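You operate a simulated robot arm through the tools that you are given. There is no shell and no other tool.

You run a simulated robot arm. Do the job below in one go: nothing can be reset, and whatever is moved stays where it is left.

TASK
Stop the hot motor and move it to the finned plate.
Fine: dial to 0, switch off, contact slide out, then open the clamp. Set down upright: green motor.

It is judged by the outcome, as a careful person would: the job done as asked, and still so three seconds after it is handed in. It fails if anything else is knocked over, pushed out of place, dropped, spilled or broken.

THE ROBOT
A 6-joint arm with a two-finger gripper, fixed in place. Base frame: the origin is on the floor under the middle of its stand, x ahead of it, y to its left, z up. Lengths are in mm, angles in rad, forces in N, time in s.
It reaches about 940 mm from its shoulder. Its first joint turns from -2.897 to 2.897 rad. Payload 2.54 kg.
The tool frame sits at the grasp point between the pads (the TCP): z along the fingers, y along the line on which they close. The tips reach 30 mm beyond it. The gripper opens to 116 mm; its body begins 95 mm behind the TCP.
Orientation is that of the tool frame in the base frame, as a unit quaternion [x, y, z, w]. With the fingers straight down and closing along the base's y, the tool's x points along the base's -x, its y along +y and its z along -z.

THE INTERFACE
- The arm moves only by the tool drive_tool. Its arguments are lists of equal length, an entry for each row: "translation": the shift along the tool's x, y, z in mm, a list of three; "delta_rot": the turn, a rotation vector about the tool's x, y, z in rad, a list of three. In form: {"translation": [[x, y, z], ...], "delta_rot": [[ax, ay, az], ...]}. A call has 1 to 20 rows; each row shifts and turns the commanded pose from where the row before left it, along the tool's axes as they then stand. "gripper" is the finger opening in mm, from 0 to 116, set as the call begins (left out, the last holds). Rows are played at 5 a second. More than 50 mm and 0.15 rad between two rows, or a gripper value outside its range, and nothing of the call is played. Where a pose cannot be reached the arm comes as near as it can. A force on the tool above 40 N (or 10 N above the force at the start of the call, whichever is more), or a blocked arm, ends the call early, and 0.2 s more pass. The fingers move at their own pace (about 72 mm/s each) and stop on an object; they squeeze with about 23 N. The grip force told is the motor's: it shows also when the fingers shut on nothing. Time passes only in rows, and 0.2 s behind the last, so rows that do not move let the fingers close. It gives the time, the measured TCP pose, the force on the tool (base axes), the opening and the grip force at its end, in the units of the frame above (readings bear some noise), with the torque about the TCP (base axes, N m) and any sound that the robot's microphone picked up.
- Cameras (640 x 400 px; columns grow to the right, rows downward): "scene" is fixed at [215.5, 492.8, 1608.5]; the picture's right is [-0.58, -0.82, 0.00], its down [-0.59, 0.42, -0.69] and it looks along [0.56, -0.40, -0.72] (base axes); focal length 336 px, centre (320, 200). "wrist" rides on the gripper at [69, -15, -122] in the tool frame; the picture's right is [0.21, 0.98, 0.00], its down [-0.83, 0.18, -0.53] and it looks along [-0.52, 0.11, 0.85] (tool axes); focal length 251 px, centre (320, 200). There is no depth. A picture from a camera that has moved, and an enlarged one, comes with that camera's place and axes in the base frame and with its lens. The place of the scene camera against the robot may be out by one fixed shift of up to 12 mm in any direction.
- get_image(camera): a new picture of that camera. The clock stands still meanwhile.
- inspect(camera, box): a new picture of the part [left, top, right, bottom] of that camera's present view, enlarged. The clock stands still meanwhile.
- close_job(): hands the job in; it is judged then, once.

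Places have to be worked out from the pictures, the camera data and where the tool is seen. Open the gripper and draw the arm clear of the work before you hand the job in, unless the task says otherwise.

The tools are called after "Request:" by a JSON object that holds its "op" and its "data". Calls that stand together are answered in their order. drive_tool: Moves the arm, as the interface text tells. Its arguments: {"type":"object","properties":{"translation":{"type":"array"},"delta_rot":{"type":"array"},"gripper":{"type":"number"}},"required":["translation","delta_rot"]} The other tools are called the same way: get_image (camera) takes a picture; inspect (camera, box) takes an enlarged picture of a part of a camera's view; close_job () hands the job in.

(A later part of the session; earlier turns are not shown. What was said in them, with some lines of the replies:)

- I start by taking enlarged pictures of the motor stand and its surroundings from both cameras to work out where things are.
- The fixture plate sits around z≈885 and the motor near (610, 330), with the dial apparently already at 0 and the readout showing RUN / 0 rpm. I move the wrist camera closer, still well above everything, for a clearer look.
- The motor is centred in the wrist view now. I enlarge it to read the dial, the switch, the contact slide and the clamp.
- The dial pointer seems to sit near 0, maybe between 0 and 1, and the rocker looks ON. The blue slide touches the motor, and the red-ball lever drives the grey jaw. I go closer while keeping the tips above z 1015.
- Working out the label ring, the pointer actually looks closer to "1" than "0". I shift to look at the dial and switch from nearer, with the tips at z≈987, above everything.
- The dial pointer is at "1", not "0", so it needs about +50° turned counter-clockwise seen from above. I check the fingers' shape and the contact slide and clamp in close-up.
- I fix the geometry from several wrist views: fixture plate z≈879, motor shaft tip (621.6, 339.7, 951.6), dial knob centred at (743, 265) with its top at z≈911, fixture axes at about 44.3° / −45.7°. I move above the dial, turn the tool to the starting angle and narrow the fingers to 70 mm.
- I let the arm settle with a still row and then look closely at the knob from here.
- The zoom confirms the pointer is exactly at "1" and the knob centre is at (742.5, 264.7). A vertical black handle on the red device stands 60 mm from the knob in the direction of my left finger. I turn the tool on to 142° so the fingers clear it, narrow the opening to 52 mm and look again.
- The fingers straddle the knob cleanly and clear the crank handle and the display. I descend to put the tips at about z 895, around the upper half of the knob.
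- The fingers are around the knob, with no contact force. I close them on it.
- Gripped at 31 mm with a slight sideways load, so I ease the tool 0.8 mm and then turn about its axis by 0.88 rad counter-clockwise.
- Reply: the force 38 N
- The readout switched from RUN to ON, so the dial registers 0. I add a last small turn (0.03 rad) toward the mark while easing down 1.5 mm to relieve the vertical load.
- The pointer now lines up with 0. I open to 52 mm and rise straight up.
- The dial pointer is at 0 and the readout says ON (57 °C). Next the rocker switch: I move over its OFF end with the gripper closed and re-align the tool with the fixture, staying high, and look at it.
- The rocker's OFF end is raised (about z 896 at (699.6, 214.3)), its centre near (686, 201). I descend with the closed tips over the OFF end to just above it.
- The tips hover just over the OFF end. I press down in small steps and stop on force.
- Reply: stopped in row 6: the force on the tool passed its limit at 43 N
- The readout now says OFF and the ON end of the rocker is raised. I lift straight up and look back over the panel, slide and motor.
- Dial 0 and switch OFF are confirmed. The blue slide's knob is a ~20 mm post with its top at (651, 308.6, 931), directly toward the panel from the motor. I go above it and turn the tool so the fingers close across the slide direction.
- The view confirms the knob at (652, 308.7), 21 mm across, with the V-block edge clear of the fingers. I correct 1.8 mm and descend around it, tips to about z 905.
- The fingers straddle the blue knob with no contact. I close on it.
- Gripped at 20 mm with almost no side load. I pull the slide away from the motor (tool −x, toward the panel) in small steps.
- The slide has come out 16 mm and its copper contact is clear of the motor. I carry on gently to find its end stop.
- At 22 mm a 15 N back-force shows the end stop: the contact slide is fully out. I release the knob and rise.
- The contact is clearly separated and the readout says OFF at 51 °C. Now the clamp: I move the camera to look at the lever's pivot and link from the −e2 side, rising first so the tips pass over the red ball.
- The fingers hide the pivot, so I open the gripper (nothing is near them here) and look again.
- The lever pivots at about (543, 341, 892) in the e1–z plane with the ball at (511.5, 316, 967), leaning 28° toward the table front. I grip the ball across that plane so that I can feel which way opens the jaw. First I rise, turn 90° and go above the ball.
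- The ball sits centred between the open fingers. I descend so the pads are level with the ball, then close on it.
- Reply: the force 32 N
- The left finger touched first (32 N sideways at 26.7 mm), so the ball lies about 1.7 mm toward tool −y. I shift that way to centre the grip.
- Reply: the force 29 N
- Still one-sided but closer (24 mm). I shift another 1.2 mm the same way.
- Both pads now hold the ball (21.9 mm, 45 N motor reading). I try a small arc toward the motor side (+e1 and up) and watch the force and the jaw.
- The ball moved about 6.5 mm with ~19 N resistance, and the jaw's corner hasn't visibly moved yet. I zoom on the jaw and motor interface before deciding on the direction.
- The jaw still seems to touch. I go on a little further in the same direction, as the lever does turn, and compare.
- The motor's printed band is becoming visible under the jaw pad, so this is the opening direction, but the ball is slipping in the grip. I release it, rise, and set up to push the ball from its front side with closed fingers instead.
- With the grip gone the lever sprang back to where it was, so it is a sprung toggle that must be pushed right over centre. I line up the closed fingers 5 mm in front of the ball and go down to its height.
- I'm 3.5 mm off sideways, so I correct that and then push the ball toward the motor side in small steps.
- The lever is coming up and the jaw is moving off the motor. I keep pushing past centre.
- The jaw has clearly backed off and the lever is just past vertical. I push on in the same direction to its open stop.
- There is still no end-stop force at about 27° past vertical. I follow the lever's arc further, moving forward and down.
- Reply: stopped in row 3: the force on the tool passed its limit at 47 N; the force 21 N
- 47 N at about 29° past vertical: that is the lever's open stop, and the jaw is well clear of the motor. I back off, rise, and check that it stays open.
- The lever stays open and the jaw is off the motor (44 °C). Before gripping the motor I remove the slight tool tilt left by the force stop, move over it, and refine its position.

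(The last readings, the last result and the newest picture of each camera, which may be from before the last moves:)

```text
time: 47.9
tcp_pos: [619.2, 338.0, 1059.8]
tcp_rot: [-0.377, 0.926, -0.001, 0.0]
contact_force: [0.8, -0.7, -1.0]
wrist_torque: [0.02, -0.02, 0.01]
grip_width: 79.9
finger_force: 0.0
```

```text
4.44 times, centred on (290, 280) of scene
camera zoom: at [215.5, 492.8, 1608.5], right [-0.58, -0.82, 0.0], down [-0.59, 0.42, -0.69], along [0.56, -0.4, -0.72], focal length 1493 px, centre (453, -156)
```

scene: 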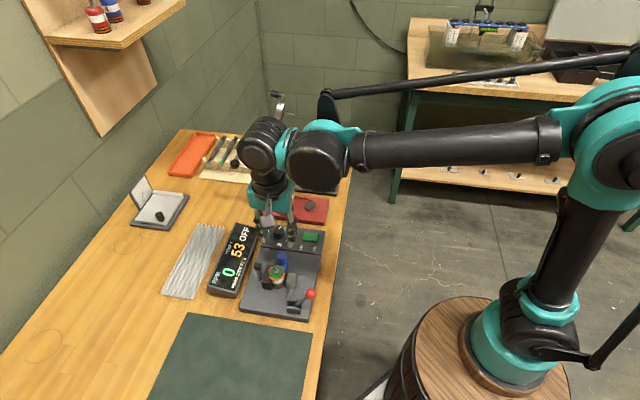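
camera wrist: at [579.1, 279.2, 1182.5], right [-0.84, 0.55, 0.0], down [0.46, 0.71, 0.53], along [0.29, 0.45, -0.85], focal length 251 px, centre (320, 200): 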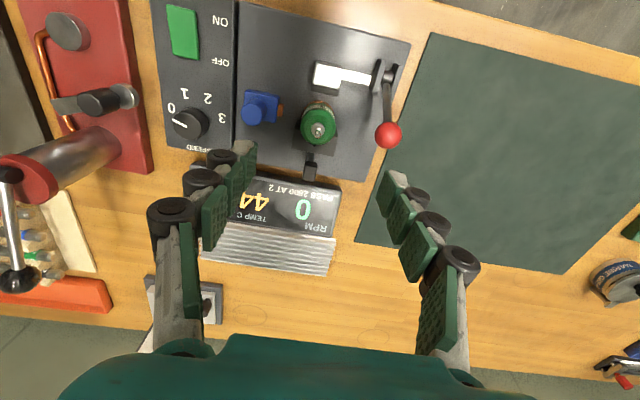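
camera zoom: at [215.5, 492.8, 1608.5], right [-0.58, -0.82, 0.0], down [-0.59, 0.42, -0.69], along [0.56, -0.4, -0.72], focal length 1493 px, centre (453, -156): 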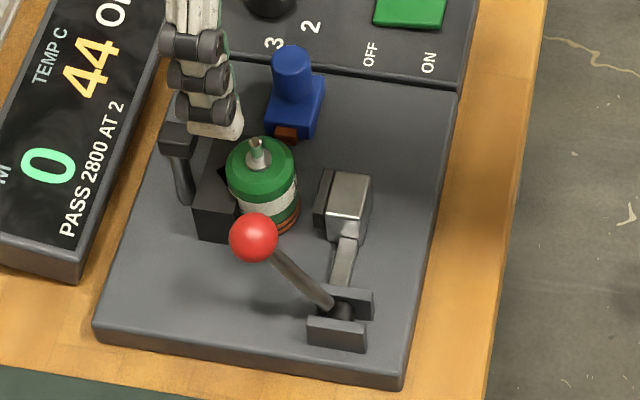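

The motor centre reads (622, 340), the ball is 60 mm away on one side and the copper contact 39 mm away on the other. I narrow to 45 mm and come down to just above the motor's rim to check the alignment.

Request:
{"op": "drive_tool", "data": {"translation": [[1.7, -0.9, 0], [0, 0, 35], [0, 0, 35], [0, 0, 28], [0, 0, 0]], "delta_rot": [[0, 0, 0], [0, 0, 0], [0, 0, 0], [0, 0, 0], [0, 0, 0]], "gripper": 46}}

Request:
{"op": "get_image", "data": {"camera": "wrist"}}

Request:
{"op": "inspect", "data": {"camera": "wrist", "box": [240, 120, 400, 250]}}

Request:
{"op": "inspect", "data": {"camera": "scene", "box": [240, 235, 340, 325]}}

```text
time: 49.1
tcp_pos: [616.9, 336.3, 956.4]
tcp_rot: [-0.377, 0.926, -0.001, 0.001]
contact_force: [0.0, -0.3, -0.1]
wrist_torque: [-0.02, 0.02, 0.0]
grip_width: 46.0
finger_force: 0.1
```

```text
taken
camera wrist: at [577.2, 277.1, 1079.9], right [-0.84, 0.55, 0.0], down [0.46, 0.71, 0.53], along [0.29, 0.45, -0.85], focal length 251 px, centre (320, 200)
```

wrist: 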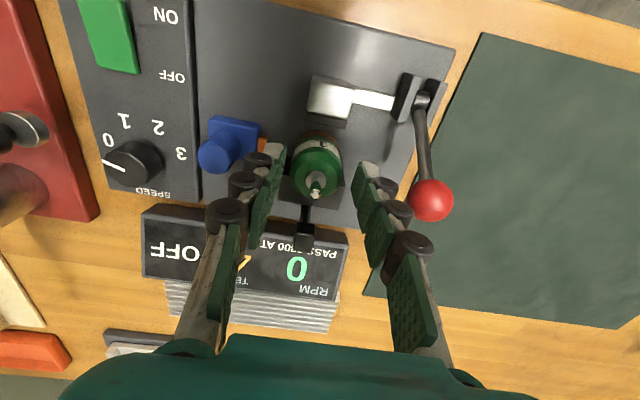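

```text
3.08 times, centred on (320, 185) of wrist
camera zoom: at [577.2, 277.1, 1079.9], right [-0.84, 0.55, 0.0], down [0.46, 0.71, 0.53], along [0.29, 0.45, -0.85], focal length 774 px, centre (320, 246)
```

zoom: 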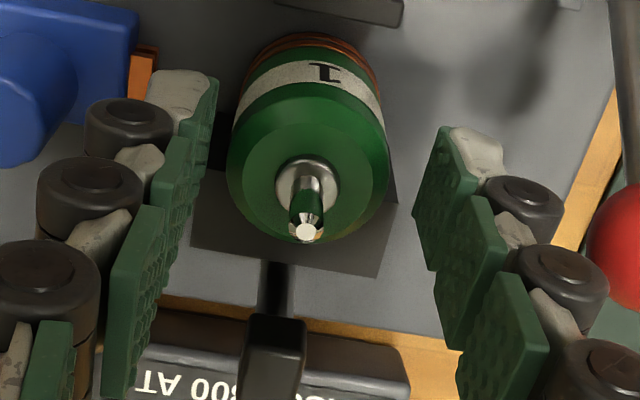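

```text
4.44 times, centred on (290, 280) of scene
camera zoom: at [215.5, 492.8, 1608.5], right [-0.58, -0.82, 0.0], down [-0.59, 0.42, -0.69], along [0.56, -0.4, -0.72], focal length 1493 px, centre (453, -156)
```

zoom: 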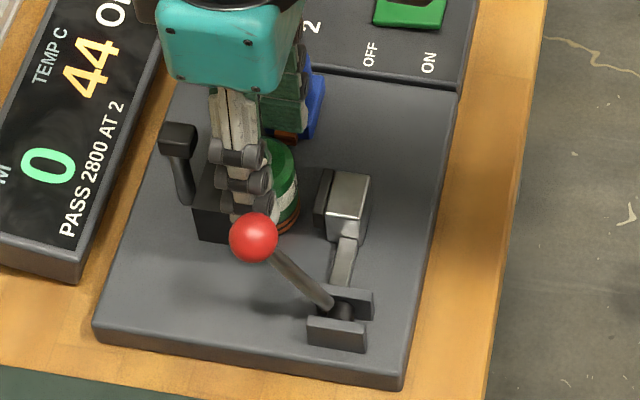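

The motor rim is centred between the pads (about 5 mm gap each side), and the blue knob, ball and V-block are all clear. I descend the last 33 mm so the pads flank the body.

Request:
{"op": "drive_tool", "data": {"translation": [[0, 0, 12], [0, 0, 12], [0, 0, 9], [0, 0, 0]], "delta_rot": [[0, 0, 0], [0, 0, 0], [0, 0, 0], [0, 0, 0]]}}

Request:
{"op": "inspect", "data": {"camera": "wrist", "box": [220, 120, 440, 280]}}

Request:
{"op": "inspect", "data": {"camera": "scene", "box": [240, 235, 340, 325]}}

```text
time: 50.1
tcp_pos: [619.3, 334.9, 927.5]
tcp_rot: [-0.377, 0.926, 0.0, 0.0]
contact_force: [-1.0, -0.1, 0.3]
wrist_torque: [0.02, 0.01, 0.01]
grip_width: 45.8
finger_force: 0.2
```

```text
2.50 times, centred on (330, 200) of wrist
camera zoom: at [578.8, 277.0, 1050.4], right [-0.84, 0.55, 0.0], down [0.46, 0.71, 0.53], along [0.29, 0.45, -0.85], focal length 629 px, centre (295, 200)
```

zoom: 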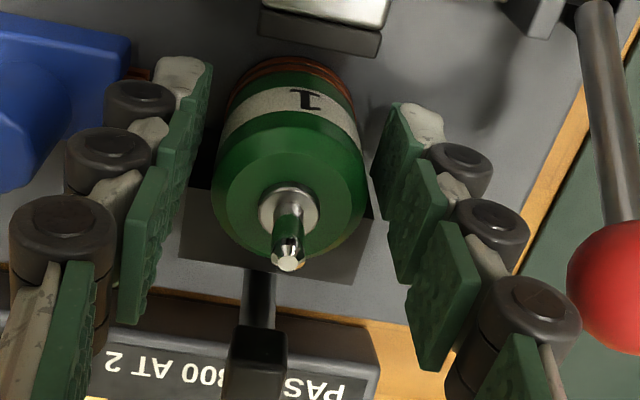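

```text
4.44 times, centred on (290, 280) of scene
camera zoom: at [215.5, 492.8, 1608.5], right [-0.58, -0.82, 0.0], down [-0.59, 0.42, -0.69], along [0.56, -0.4, -0.72], focal length 1493 px, centre (453, -156)
```

zoom: 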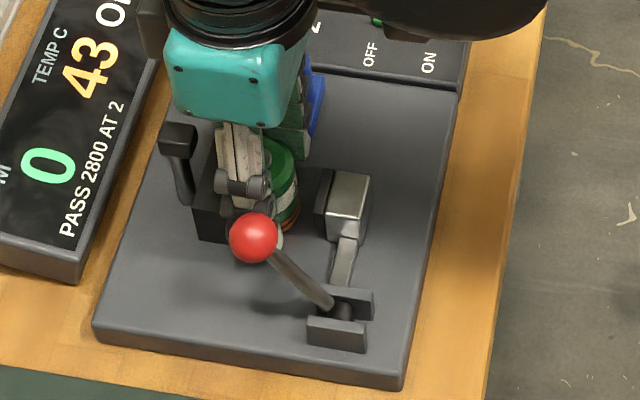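

Tips at about z 897 with no contact, and the gaps look even. I go 3 mm lower and close on the motor.

Request:
{"op": "drive_tool", "data": {"translation": [[0, 0, 3], [0, 0, 0]], "delta_rot": [[0, 0, 0], [0, 0, 0]]}}

Request:
{"op": "drive_tool", "data": {"translation": [[0, 0, 0], [0, 0, 0], [0, 0, 0]], "delta_rot": [[0, 0, 0], [0, 0, 0], [0, 0, 0]], "gripper": 20}}

Request:
{"op": "inspect", "data": {"camera": "wrist", "box": [220, 120, 440, 280]}}

```text
time: 50.7
tcp_pos: [619.6, 336.7, 924.4]
tcp_rot: [-0.377, 0.926, -0.001, 0.001]
contact_force: [0.3, 0.1, 0.9]
wrist_torque: [-0.01, 0.0, 0.02]
grip_width: 45.9
finger_force: 0.1
```

```text
time: 51.5
tcp_pos: [618.8, 336.1, 925.0]
tcp_rot: [-0.378, 0.926, -0.001, 0.0]
contact_force: [-0.7, -0.5, 0.0]
wrist_torque: [0.01, 0.04, 0.04]
grip_width: 34.9
finger_force: 22.7
```

```text
2.50 times, centred on (330, 200) of wrist
camera zoom: at [579.1, 277.1, 1048.0], right [-0.84, 0.55, 0.0], down [0.46, 0.71, 0.53], along [0.29, 0.45, -0.85], focal length 629 px, centre (295, 200)
```

zoom: 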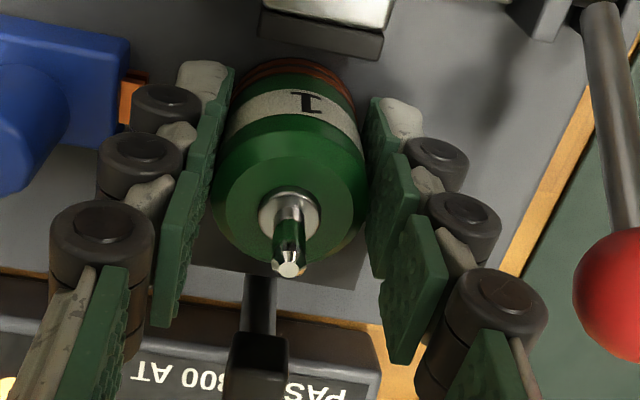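

Gripped at 34.9 mm with balanced side force. I squeeze fully and lift 6 mm straight up to test the hold.

Request:
{"op": "drive_tool", "data": {"translation": [[0, 0, 0], [0, 0, 0], [0, 0, -2], [0, 0, -2], [0, 0, -2], [0, 0, 0]], "delta_rot": [[0, 0, 0], [0, 0, 0], [0, 0, 0], [0, 0, 0], [0, 0, 0], [0, 0, 0]], "gripper": 0}}

Request:
{"op": "inspect", "data": {"camera": "wrist", "box": [220, 120, 440, 280]}}

Request:
{"op": "inspect", "data": {"camera": "scene", "box": [240, 235, 340, 325]}}

```text
time: 52.9
tcp_pos: [618.4, 335.4, 931.9]
tcp_rot: [-0.377, 0.926, 0.0, 0.001]
contact_force: [1.3, -2.9, -1.3]
wrist_torque: [-0.03, 0.0, -0.04]
grip_width: 35.1
finger_force: 23.0
```

```text
2.50 times, centred on (330, 200) of wrist
camera zoom: at [578.4, 277.3, 1054.6], right [-0.84, 0.55, 0.0], down [0.46, 0.71, 0.53], along [0.29, 0.45, -0.85], focal length 629 px, centre (295, 200)
```

zoom: 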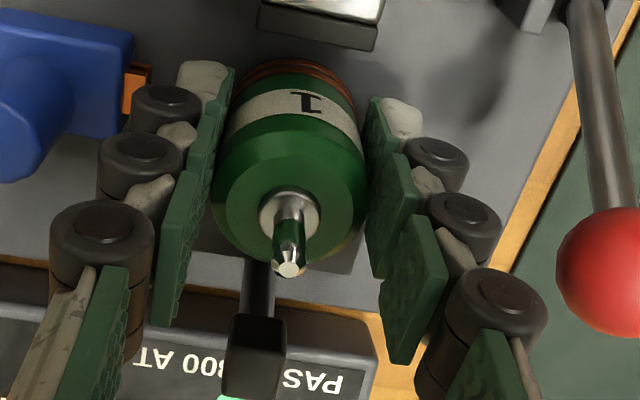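

```text
4.44 times, centred on (290, 280) of scene
camera zoom: at [215.5, 492.8, 1608.5], right [-0.58, -0.82, 0.0], down [-0.59, 0.42, -0.69], along [0.56, -0.4, -0.72], focal length 1493 px, centre (453, -156)
```

zoom: 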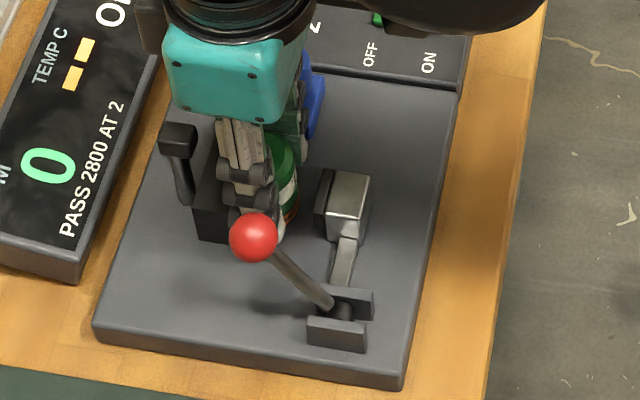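

The motor came up with the gripper (the temperature readout went blank), so the hold is good. I lift it well clear, straight up.

Request:
{"op": "drive_tool", "data": {"translation": [[0, 0, -15], [0, 0, -30], [0, 0, -35], [0, 0, -38], [0, 0, 0]], "delta_rot": [[0, 0, 0], [0, 0, 0], [0, 0, 0], [0, 0, 0], [0, 0, 0]]}}

Request:
{"op": "get_image", "data": {"camera": "wrist"}}

Request:
{"op": "get_image", "data": {"camera": "scene"}}

Request:
{"op": "inspect", "data": {"camera": "scene", "box": [150, 210, 330, 320]}}

```text
time: 54.1
tcp_pos: [616.9, 336.0, 1052.2]
tcp_rot: [-0.377, 0.926, -0.001, 0.0]
contact_force: [0.5, 1.2, -1.3]
wrist_torque: [0.02, 0.02, 0.02]
grip_width: 34.8
finger_force: 23.3
```

```text
taken
camera wrist: at [577.2, 278.2, 1173.9], right [-0.84, 0.55, 0.0], down [0.46, 0.71, 0.53], along [0.29, 0.45, -0.85], focal length 251 px, centre (320, 200)
```

wrist: 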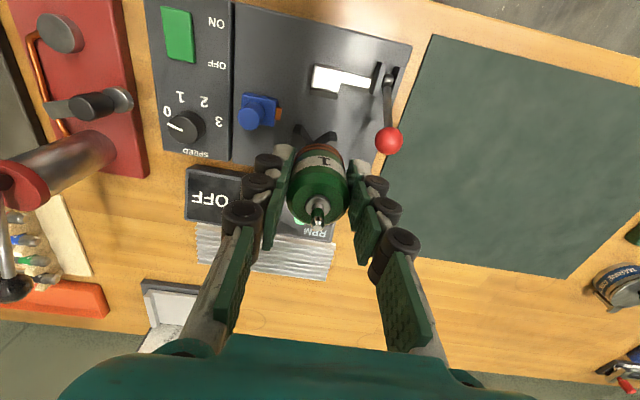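

```text
taken
```

scene: 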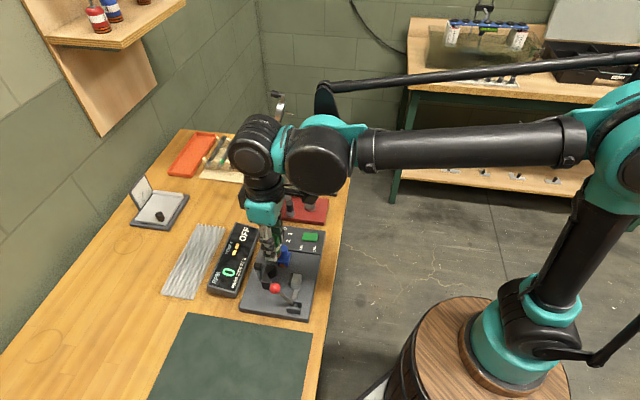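

```text
3.56 times, centred on (240, 265) of scene
camera zoom: at [215.5, 492.8, 1608.5], right [-0.58, -0.82, 0.0], down [-0.59, 0.42, -0.69], along [0.56, -0.4, -0.72], focal length 1195 px, centre (604, -31)
```

zoom: 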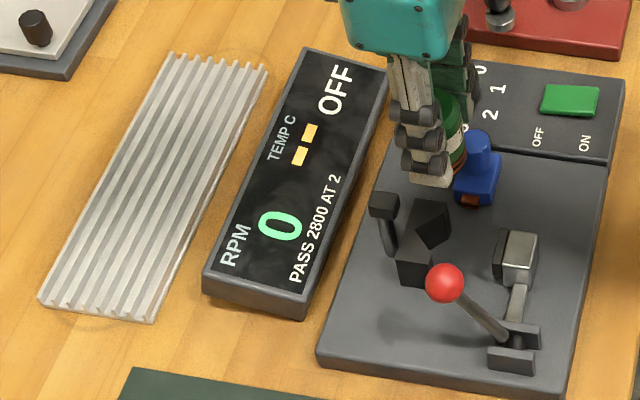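

The motor is held upright and clear. I carry it slowly over the display toward the finned plate, then look down at the plate.

Request:
{"op": "drive_tool", "data": {"translation": [[-28.5, -4.1, 0], [-28.5, -4.1, 0], [-28.5, -4.1, 0], [-28.5, -4.1, 0], [-28.5, -4.1, 0], [-28.5, -4.1, 0], [-20, -4.1, 0], [0, 0, 0]], "delta_rot": [[0, 0, 0], [0, 0, 0], [0, 0, 0], [0, 0, 0], [0, 0, 0], [0, 0, 0], [0, 0, 0], [0, 0, 0]]}}

Request:
{"op": "get_image", "data": {"camera": "wrist"}}

Request:
{"op": "get_image", "data": {"camera": "scene"}}

```text
time: 55.9
tcp_pos: [775.3, 450.5, 1051.4]
tcp_rot: [-0.378, 0.926, -0.001, 0.0]
contact_force: [-0.7, -0.6, -1.3]
wrist_torque: [0.0, 0.0, 0.01]
grip_width: 34.7
finger_force: 22.8
```

```text
taken
camera wrist: at [735.5, 392.4, 1173.1], right [-0.84, 0.55, 0.0], down [0.46, 0.71, 0.53], along [0.29, 0.45, -0.85], focal length 251 px, centre (320, 200)
```

wrist: 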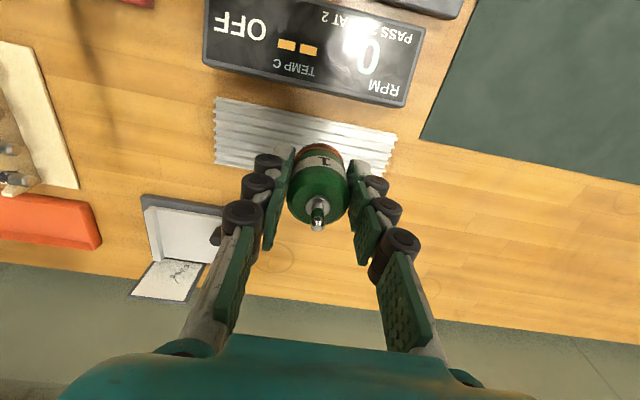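

```text
taken
```

scene: 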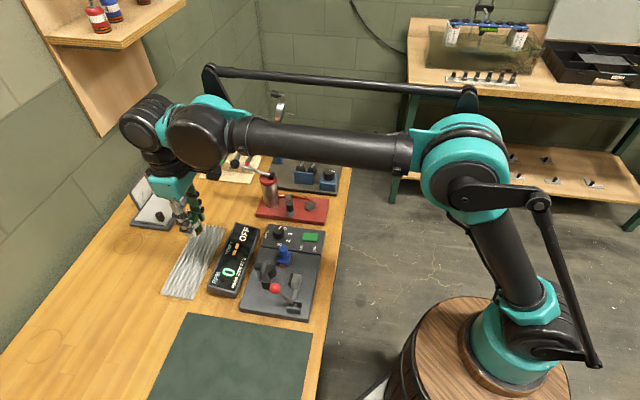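

The arm reaches here easily. I enlarge the finned plate to measure it.

Request:
{"op": "inspect", "data": {"camera": "wrist", "box": [200, 70, 410, 220]}}

Request:
{"op": "inspect", "data": {"camera": "scene", "box": [140, 190, 270, 310]}}

```text
2.67 times, centred on (305, 145) of wrist
camera zoom: at [735.5, 392.4, 1173.1], right [-0.84, 0.55, 0.0], down [0.46, 0.71, 0.53], along [0.29, 0.45, -0.85], focal length 670 px, centre (360, 347)
```

zoom: 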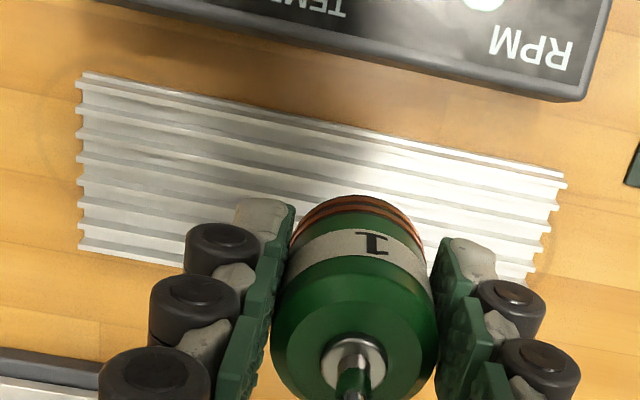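

```text
3.33 times, centred on (205, 250) of scene
camera zoom: at [215.5, 492.8, 1608.5], right [-0.58, -0.82, 0.0], down [-0.59, 0.42, -0.69], along [0.56, -0.4, -0.72], focal length 1120 px, centre (703, 33)
```

zoom: 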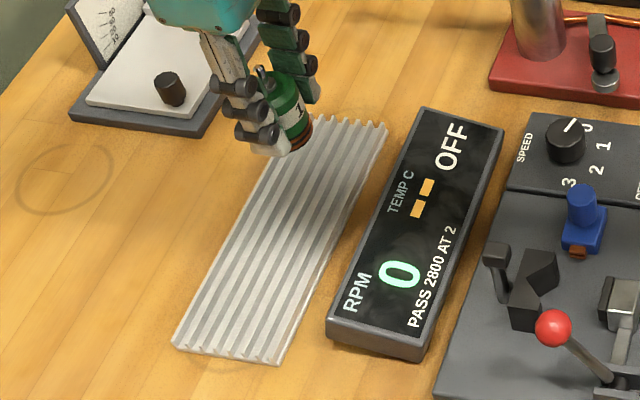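

Two views put the fin tops at z≈880 with the plate's centre at about (812, 474). I move the motor over that centre and lower it to about 20 mm above the fins.

Request:
{"op": "drive_tool", "data": {"translation": [[-18.4, -4.4, 0], [-18.4, -4.4, 0], [0, 0, 0], [0, 0, 27], [0, 0, 27], [0, 0, 27], [0, 0, 24], [0, 0, 0]], "delta_rot": [[0, 0, 0], [0, 0, 0], [0, 0, 0], [0, 0, 0], [0, 0, 0], [0, 0, 0], [0, 0, 0], [0, 0, 0]]}}

Request:
{"op": "get_image", "data": {"camera": "wrist"}}

Request:
{"op": "inspect", "data": {"camera": "wrist", "box": [200, 100, 420, 260]}}

Request:
{"op": "inspect", "data": {"camera": "scene", "box": [140, 190, 270, 310]}}

```text
time: 57.7
tcp_pos: [804.9, 468.7, 944.4]
tcp_rot: [-0.377, 0.926, -0.002, 0.0]
contact_force: [-0.4, -0.7, -1.3]
wrist_torque: [-0.01, -0.01, 0.0]
grip_width: 35.2
finger_force: 23.3
```

```text
taken
camera wrist: at [765.7, 409.4, 1068.6], right [-0.84, 0.55, 0.0], down [0.46, 0.71, 0.53], along [0.29, 0.45, -0.85], focal length 251 px, centre (320, 200)
```

wrist: 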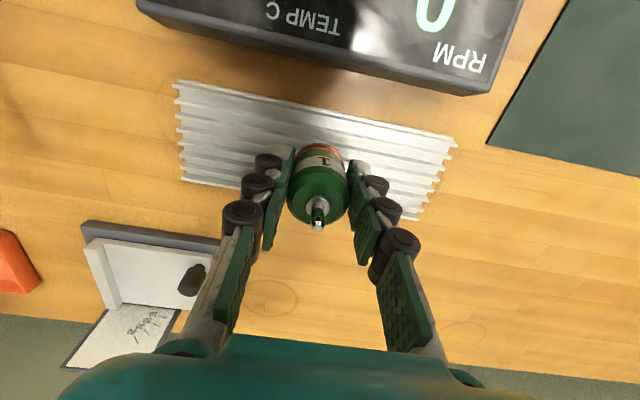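

```text
2.50 times, centred on (310, 180) of wrist
camera zoom: at [765.7, 409.4, 1068.6], right [-0.84, 0.55, 0.0], down [0.46, 0.71, 0.53], along [0.29, 0.45, -0.85], focal length 629 px, centre (345, 250)
```

zoom: 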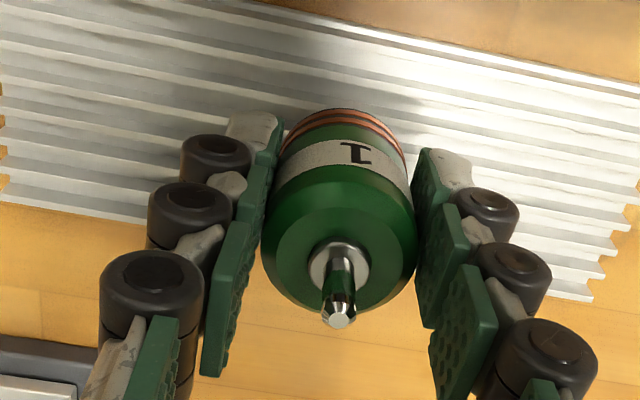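

```text
3.33 times, centred on (205, 250) of scene
camera zoom: at [215.5, 492.8, 1608.5], right [-0.58, -0.82, 0.0], down [-0.59, 0.42, -0.69], along [0.56, -0.4, -0.72], focal length 1120 px, centre (703, 33)
```

zoom: 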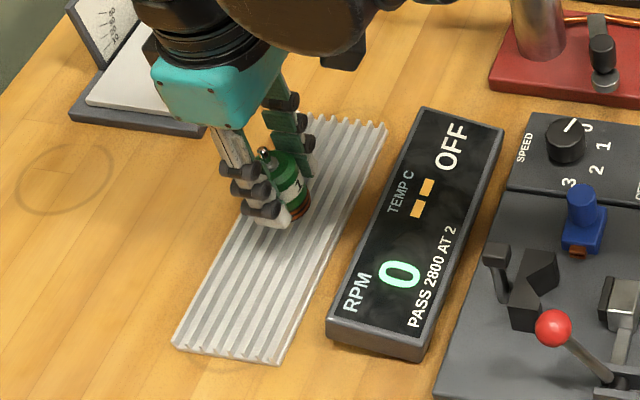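

The motor is over the fins, about 7 mm short of the plate's centreline. I shift 6 mm toward the centre and lower to about 5 mm above the expected touchdown.

Request:
{"op": "drive_tool", "data": {"translation": [[-6, -1.5, 0], [0, 0, 6], [0, 0, 6], [0, 0, 0]], "delta_rot": [[0, 0, 0], [0, 0, 0], [0, 0, 0], [0, 0, 0]]}}

Request:
{"op": "inspect", "data": {"camera": "scene", "box": [170, 220, 240, 280]}}

Request:
{"op": "inspect", "data": {"camera": "wrist", "box": [240, 110, 400, 230]}}

```text
time: 58.7
tcp_pos: [812.2, 471.3, 932.6]
tcp_rot: [-0.377, 0.926, -0.001, 0.001]
contact_force: [0.1, 0.1, -2.3]
wrist_torque: [0.0, 0.01, 0.01]
grip_width: 35.0
finger_force: 23.0
```

```text
6.67 times, centred on (205, 250) of scene
camera zoom: at [215.5, 492.8, 1608.5], right [-0.58, -0.82, 0.0], down [-0.59, 0.42, -0.69], along [0.56, -0.4, -0.72], focal length 2240 px, centre (1087, -133)
```

zoom: 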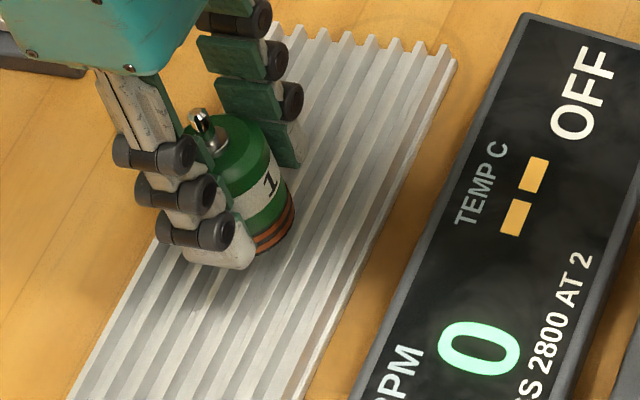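

```text
3.33 times, centred on (320, 170) of wrist
camera zoom: at [771.9, 413.1, 1056.4], right [-0.84, 0.55, 0.0], down [0.46, 0.71, 0.53], along [0.29, 0.45, -0.85], focal length 838 px, centre (320, 300)
```

zoom: 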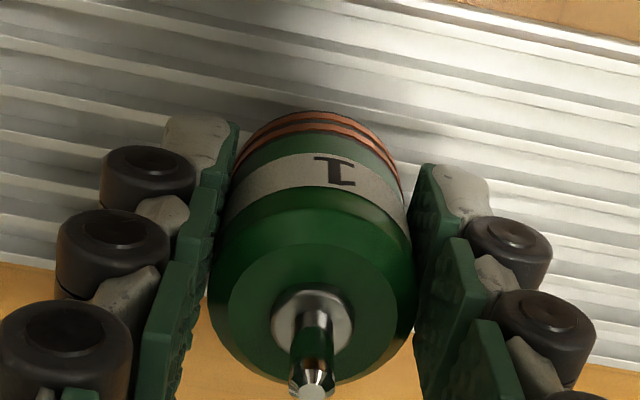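

Still in the air (only the motor's weight on the tool). I lower in 1.5 mm steps and watch for the touch.

Request:
{"op": "drive_tool", "data": {"translation": [[0, 0, 1.5], [0, 0, 1.5], [0, 0, 1.5]], "delta_rot": [[0, 0, 0], [0, 0, 0], [0, 0, 0]]}}

Request:
{"op": "inspect", "data": {"camera": "scene", "box": [170, 220, 240, 280]}}

```text
time: 59.5
tcp_pos: [812.2, 470.5, 930.2]
tcp_rot: [-0.377, 0.926, 0.0, 0.0]
contact_force: [0.1, 0.3, -1.6]
wrist_torque: [-0.02, -0.01, 0.02]
grip_width: 34.8
finger_force: 23.0
```

```text
6.67 times, centred on (205, 250) of scene
camera zoom: at [215.5, 492.8, 1608.5], right [-0.58, -0.82, 0.0], down [-0.59, 0.42, -0.69], along [0.56, -0.4, -0.72], focal length 2240 px, centre (1087, -133)
```

zoom: 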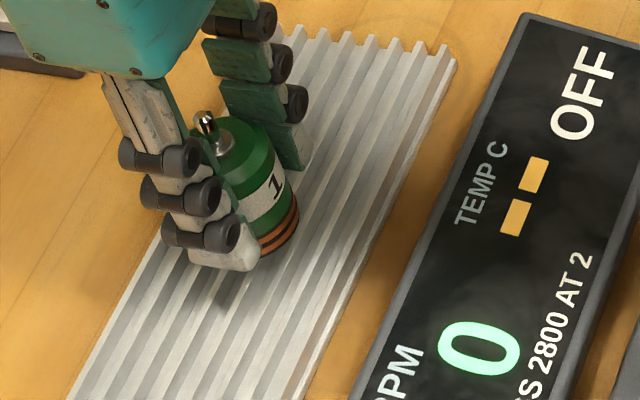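

No contact yet. I continue down in 1.5 mm steps.

Request:
{"op": "drive_tool", "data": {"translation": [[0, 0, 1.5], [0, 0, 1.5], [0, 0, 1.5]], "delta_rot": [[0, 0, 0], [0, 0, 0], [0, 0, 0]]}}

Request:
{"op": "inspect", "data": {"camera": "scene", "box": [170, 220, 240, 280]}}

```text
time: 60.3
tcp_pos: [812.7, 471.2, 925.1]
tcp_rot: [-0.377, 0.926, -0.002, 0.0]
contact_force: [-0.3, 0.1, -1.2]
wrist_torque: [0.01, -0.01, -0.02]
grip_width: 34.8
finger_force: 23.5
```

```text
6.67 times, centred on (205, 250) of scene
camera zoom: at [215.5, 492.8, 1608.5], right [-0.58, -0.82, 0.0], down [-0.59, 0.42, -0.69], along [0.56, -0.4, -0.72], focal length 2240 px, centre (1087, -133)
```

zoom: 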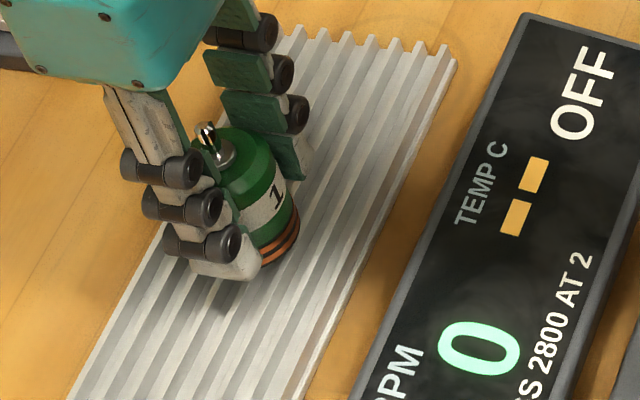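

Still no touch. Three more small steps.

Request:
{"op": "drive_tool", "data": {"translation": [[0, 0, 1.5], [0, 0, 1.5], [0, 0, 1.5]], "delta_rot": [[0, 0, 0], [0, 0, 0], [0, 0, 0]]}}

Request:
{"op": "inspect", "data": {"camera": "scene", "box": [170, 220, 240, 280]}}

```text
time: 61.1
tcp_pos: [812.3, 470.9, 919.6]
tcp_rot: [-0.377, 0.926, 0.0, 0.001]
contact_force: [0.0, -0.5, -1.7]
wrist_torque: [-0.02, 0.02, 0.0]
grip_width: 34.6
finger_force: 23.0
```

```text
6.67 times, centred on (205, 250) of scene
camera zoom: at [215.5, 492.8, 1608.5], right [-0.58, -0.82, 0.0], down [-0.59, 0.42, -0.69], along [0.56, -0.4, -0.72], focal length 2240 px, centre (1087, -133)
```

zoom: 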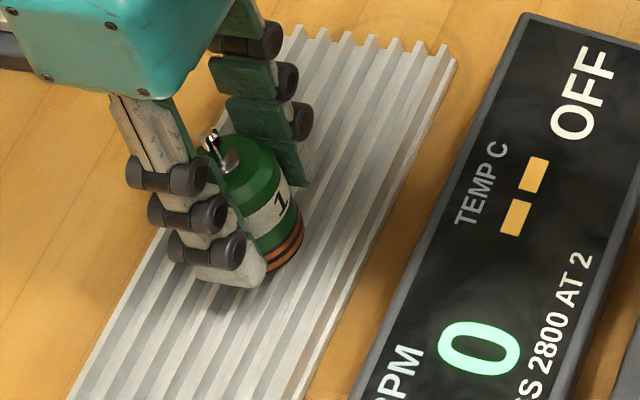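

Still hanging free; the finger's shadow shows a few millimetres left. I go on in 1 mm steps.

Request:
{"op": "drive_tool", "data": {"translation": [[0, 0, 1], [0, 0, 1], [0, 0, 1], [0, 0, 1]], "delta_rot": [[0, 0, 0], [0, 0, 0], [0, 0, 0], [0, 0, 0]]}}

Request:
{"op": "inspect", "data": {"camera": "scene", "box": [170, 220, 240, 280]}}

Request:
{"op": "inspect", "data": {"camera": "wrist", "box": [240, 110, 400, 230]}}

```text
time: 62.1
tcp_pos: [812.5, 471.5, 916.1]
tcp_rot: [-0.376, 0.926, -0.001, 0.0]
contact_force: [3.1, -0.9, 11.0]
wrist_torque: [-0.01, -0.08, -0.04]
grip_width: 34.8
finger_force: 23.5
```

```text
6.67 times, centred on (205, 250) of scene
camera zoom: at [215.5, 492.8, 1608.5], right [-0.58, -0.82, 0.0], down [-0.59, 0.42, -0.69], along [0.56, -0.4, -0.72], focal length 2240 px, centre (1087, -133)
```

zoom: 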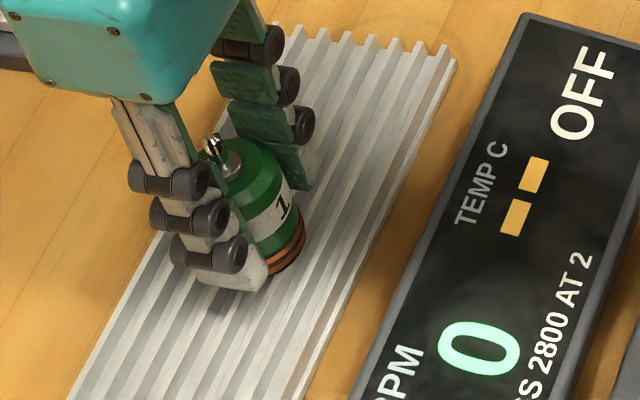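

```text
3.33 times, centred on (320, 170) of wrist
camera zoom: at [772.7, 412.5, 1039.9], right [-0.84, 0.55, 0.0], down [0.46, 0.71, 0.53], along [0.29, 0.45, -0.85], focal length 838 px, centre (320, 300)
```

zoom: 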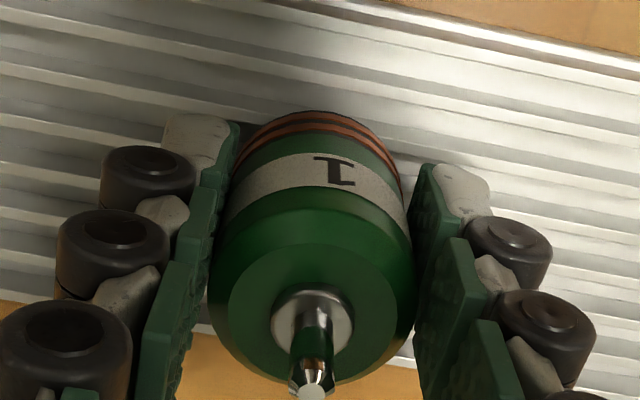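

Touchdown: 11 N upward at TCP z 916, so the motor stands on the fins near the plate's centre. I ease up 0.7 mm to take off the pressure and open the fingers gently.

Request:
{"op": "drive_tool", "data": {"translation": [[0, 0, -0.7], [0, 0, 0]], "delta_rot": [[0, 0, 0], [0, 0, 0]]}}

Request:
{"op": "drive_tool", "data": {"translation": [[0, 0, 0], [0, 0, 0], [0, 0, 0]], "delta_rot": [[0, 0, 0], [0, 0, 0], [0, 0, 0]], "gripper": 52}}

Request:
{"op": "inspect", "data": {"camera": "scene", "box": [170, 220, 240, 280]}}

Request:
{"op": "inspect", "data": {"camera": "wrist", "box": [240, 110, 400, 230]}}

```text
time: 62.7
tcp_pos: [811.8, 472.4, 917.2]
tcp_rot: [-0.376, 0.926, 0.0, 0.0]
contact_force: [-0.5, -1.7, 2.7]
wrist_torque: [-0.01, 0.01, 0.01]
grip_width: 34.5
finger_force: 22.9
```

```text
time: 63.5
tcp_pos: [812.2, 471.7, 916.5]
tcp_rot: [-0.376, 0.926, -0.001, 0.001]
contact_force: [0.3, 0.2, 0.1]
wrist_torque: [0.0, -0.01, 0.02]
grip_width: 52.1
finger_force: 0.0
```

```text
6.67 times, centred on (205, 250) of scene
camera zoom: at [215.5, 492.8, 1608.5], right [-0.58, -0.82, 0.0], down [-0.59, 0.42, -0.69], along [0.56, -0.4, -0.72], focal length 2240 px, centre (1087, -133)
```

zoom: 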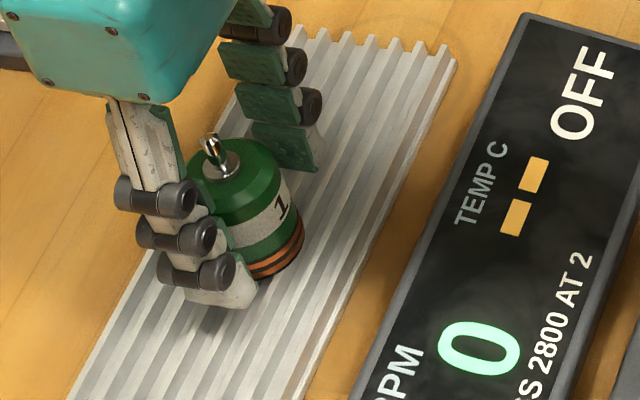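

```text
3.33 times, centred on (320, 170) of wrist
camera zoom: at [773.1, 413.0, 1040.0], right [-0.84, 0.55, 0.0], down [0.46, 0.71, 0.53], along [0.29, 0.45, -0.85], focal length 838 px, centre (320, 300)
```

zoom: 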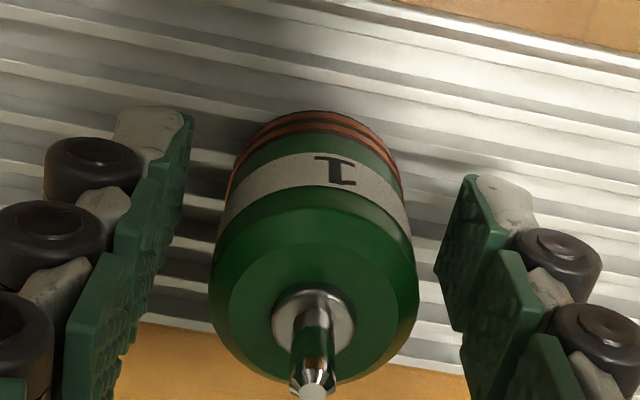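

The motor stands upright on the fins with both pads clear of it. I rise straight up, first slowly, past the shaft.

Request:
{"op": "drive_tool", "data": {"translation": [[0, 0, -10], [0, 0, -20], [0, 0, -30], [0, 0, -40], [0, 0, -40], [0, 0, 0]], "delta_rot": [[0, 0, 0], [0, 0, 0], [0, 0, 0], [0, 0, 0], [0, 0, 0], [0, 0, 0]]}}

Request:
{"op": "get_image", "data": {"camera": "wrist"}}

Request:
{"op": "inspect", "data": {"camera": "scene", "box": [150, 200, 330, 325]}}

```text
time: 64.9
tcp_pos: [810.3, 467.6, 1056.9]
tcp_rot: [-0.377, 0.926, -0.001, 0.0]
contact_force: [-0.1, -0.2, 0.2]
wrist_torque: [0.01, 0.03, 0.03]
grip_width: 51.9
finger_force: 0.1
```

```text
taken
camera wrist: at [770.8, 409.3, 1179.7], right [-0.84, 0.55, 0.0], down [0.46, 0.71, 0.53], along [0.29, 0.45, -0.85], focal length 251 px, centre (320, 200)
```

wrist: 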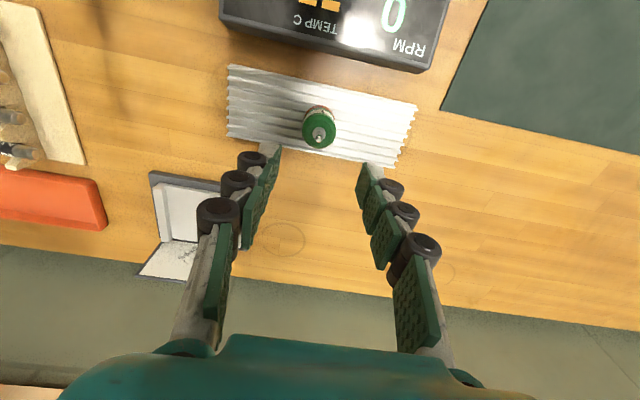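

```text
3.20 times, centred on (240, 262) of scene
camera zoom: at [215.5, 492.8, 1608.5], right [-0.58, -0.82, 0.0], down [-0.59, 0.42, -0.69], along [0.56, -0.4, -0.72], focal length 1075 px, centre (576, 0)
```

zoom: 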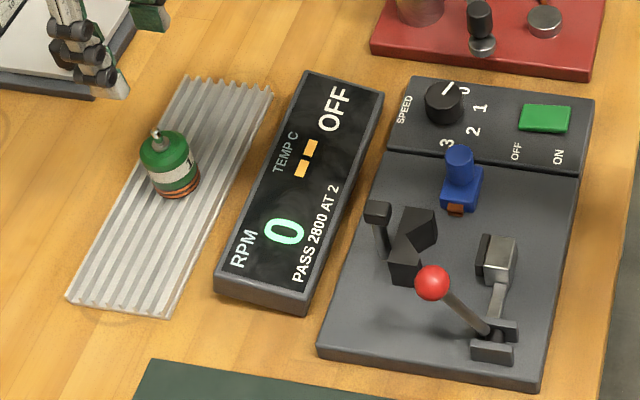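

The motor stands upright on the finned plate; dial 0, switch OFF, slide out and clamp open all hold. I draw the arm up and back toward the robot, clear of the work.

Request:
{"op": "drive_tool", "data": {"translation": [[0, 0, -45], [0, 0, -45], [0, 0, -40], [40, 5, 0], [40, 5, 0], [40, 5, 0], [40, 5, 0], [40, 5, 0], [40, 5, 0], [40, 5, 0], [0, 0, 0]], "delta_rot": [[0, 0, 0], [0, 0, 0], [0, 0, 0], [0, 0, 0], [0, 0, 0], [0, 0, 0], [0, 0, 0], [0, 0, 0], [0, 0, 0], [0, 0, 0], [0, 0, 0]], "gripper": 116}}

Request:
{"op": "get_image", "data": {"camera": "scene"}}

Request:
{"op": "get_image", "data": {"camera": "wrist"}}

Request:
{"op": "inspect", "data": {"camera": "scene", "box": [150, 200, 330, 325]}}

```text
time: 67.3
tcp_pos: [586.0, 300.9, 1175.2]
tcp_rot: [-0.377, 0.926, -0.001, 0.001]
contact_force: [0.3, 0.6, -0.6]
wrist_torque: [-0.03, 0.0, 0.0]
grip_width: 116.0
finger_force: 0.1
out of reach, approached as far as the arm can: row 3
```

```text
taken
```

scene: 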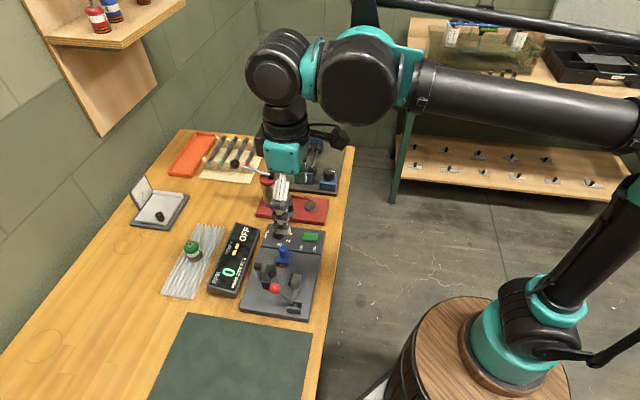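

```text
taken
camera wrist: at [547.4, 241.7, 1298.3], right [-0.84, 0.55, 0.0], down [0.46, 0.71, 0.53], along [0.29, 0.45, -0.85], focal length 251 px, centre (320, 200)
```

wrist: 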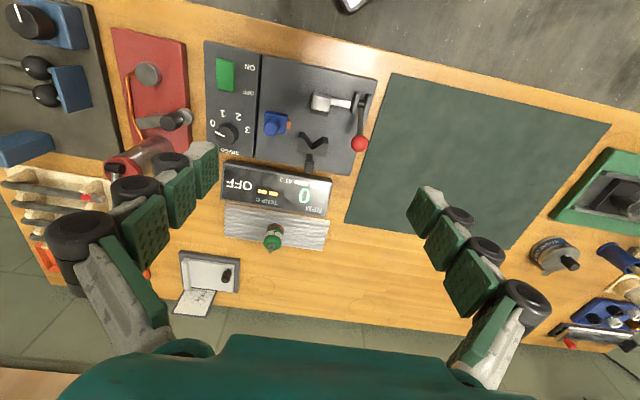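

```text
3.20 times, centred on (240, 262) of scene
camera zoom: at [215.5, 492.8, 1608.5], right [-0.58, -0.82, 0.0], down [-0.59, 0.42, -0.69], along [0.56, -0.4, -0.72], focal length 1075 px, centre (576, 0)
```

zoom: 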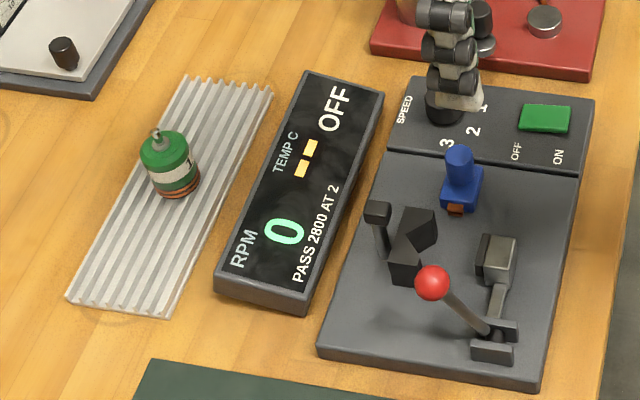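

Everything is in its final state and nothing else has moved. I draw back a little further off the bench, then confirm once more.

Request:
{"op": "drive_tool", "data": {"translation": [[40, 0, 0], [40, 0, -10], [30, 0, -10], [0, 0, 0], [0, 0, 0]], "delta_rot": [[0, 0, 0], [0, 0, 0], [0, 0, 0], [0, 0, 0], [0, 0, 0]]}}

Request:
{"op": "inspect", "data": {"camera": "scene", "box": [130, 120, 350, 325]}}

Request:
{"op": "inspect", "data": {"camera": "scene", "box": [170, 220, 240, 280]}}

```text
time: 68.5
tcp_pos: [505.2, 223.9, 1197.4]
tcp_rot: [-0.377, 0.926, 0.0, 0.0]
contact_force: [0.0, 0.1, -0.2]
wrist_torque: [-0.01, -0.02, -0.03]
grip_width: 115.9
finger_force: 0.1
```

```text
1.95 times, centred on (240, 222) of scene
camera zoom: at [215.5, 492.8, 1608.5], right [-0.58, -0.82, 0.0], down [-0.59, 0.42, -0.69], along [0.56, -0.4, -0.72], focal length 656 px, centre (476, 156)
```

zoom: 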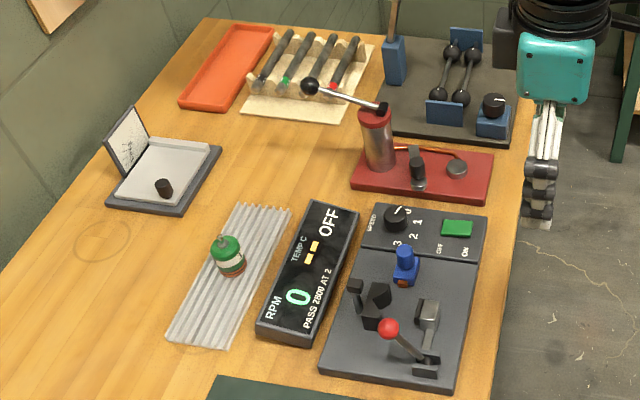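

```text
6.67 times, centred on (205, 250) of scene
camera zoom: at [215.5, 492.8, 1608.5], right [-0.58, -0.82, 0.0], down [-0.59, 0.42, -0.69], along [0.56, -0.4, -0.72], focal length 2240 px, centre (1087, -133)
```

zoom: 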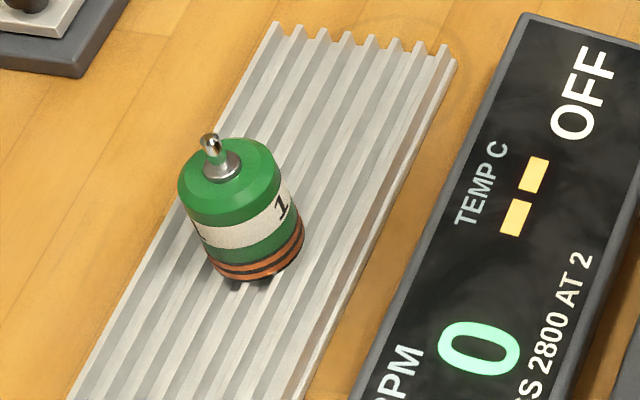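

The green motor stands upright and still on the finned plate, with the dial at 0, the switch off, the contact slide out and the clamp open. The gripper is open, the arm is clear, and nothing else has moved, so I hand the job in.

Request:
{"op": "close_job", "data": {}}

```text
The job is handed in.
```

The motor is stopped and the green motor now stands upright on the finned plate. I've handed the job in.

- **Dial:** it was at 1, so I turned it to 0; the readout went from RUN to ON.
- **Switch:** I pressed the OFF end of the rocker; the readout shows OFF.
- **Contact slide:** I pulled it about 22 mm to its end stop, so the copper contact is well clear of the motor.
- **Clamp:** I pushed the red-ball lever over centre to its open stop, and it stayed open. My first attempt, gripping the ball, slipped and the lever sprang back closed.
- **Motor:** the fixture read 43 °C, down from 61 °C at the start, just before I lifted it out. I set it down near the middle of the plate.

In the last pictures the motor was standing still, nothing else had moved, and the open gripper was clear of the bench.
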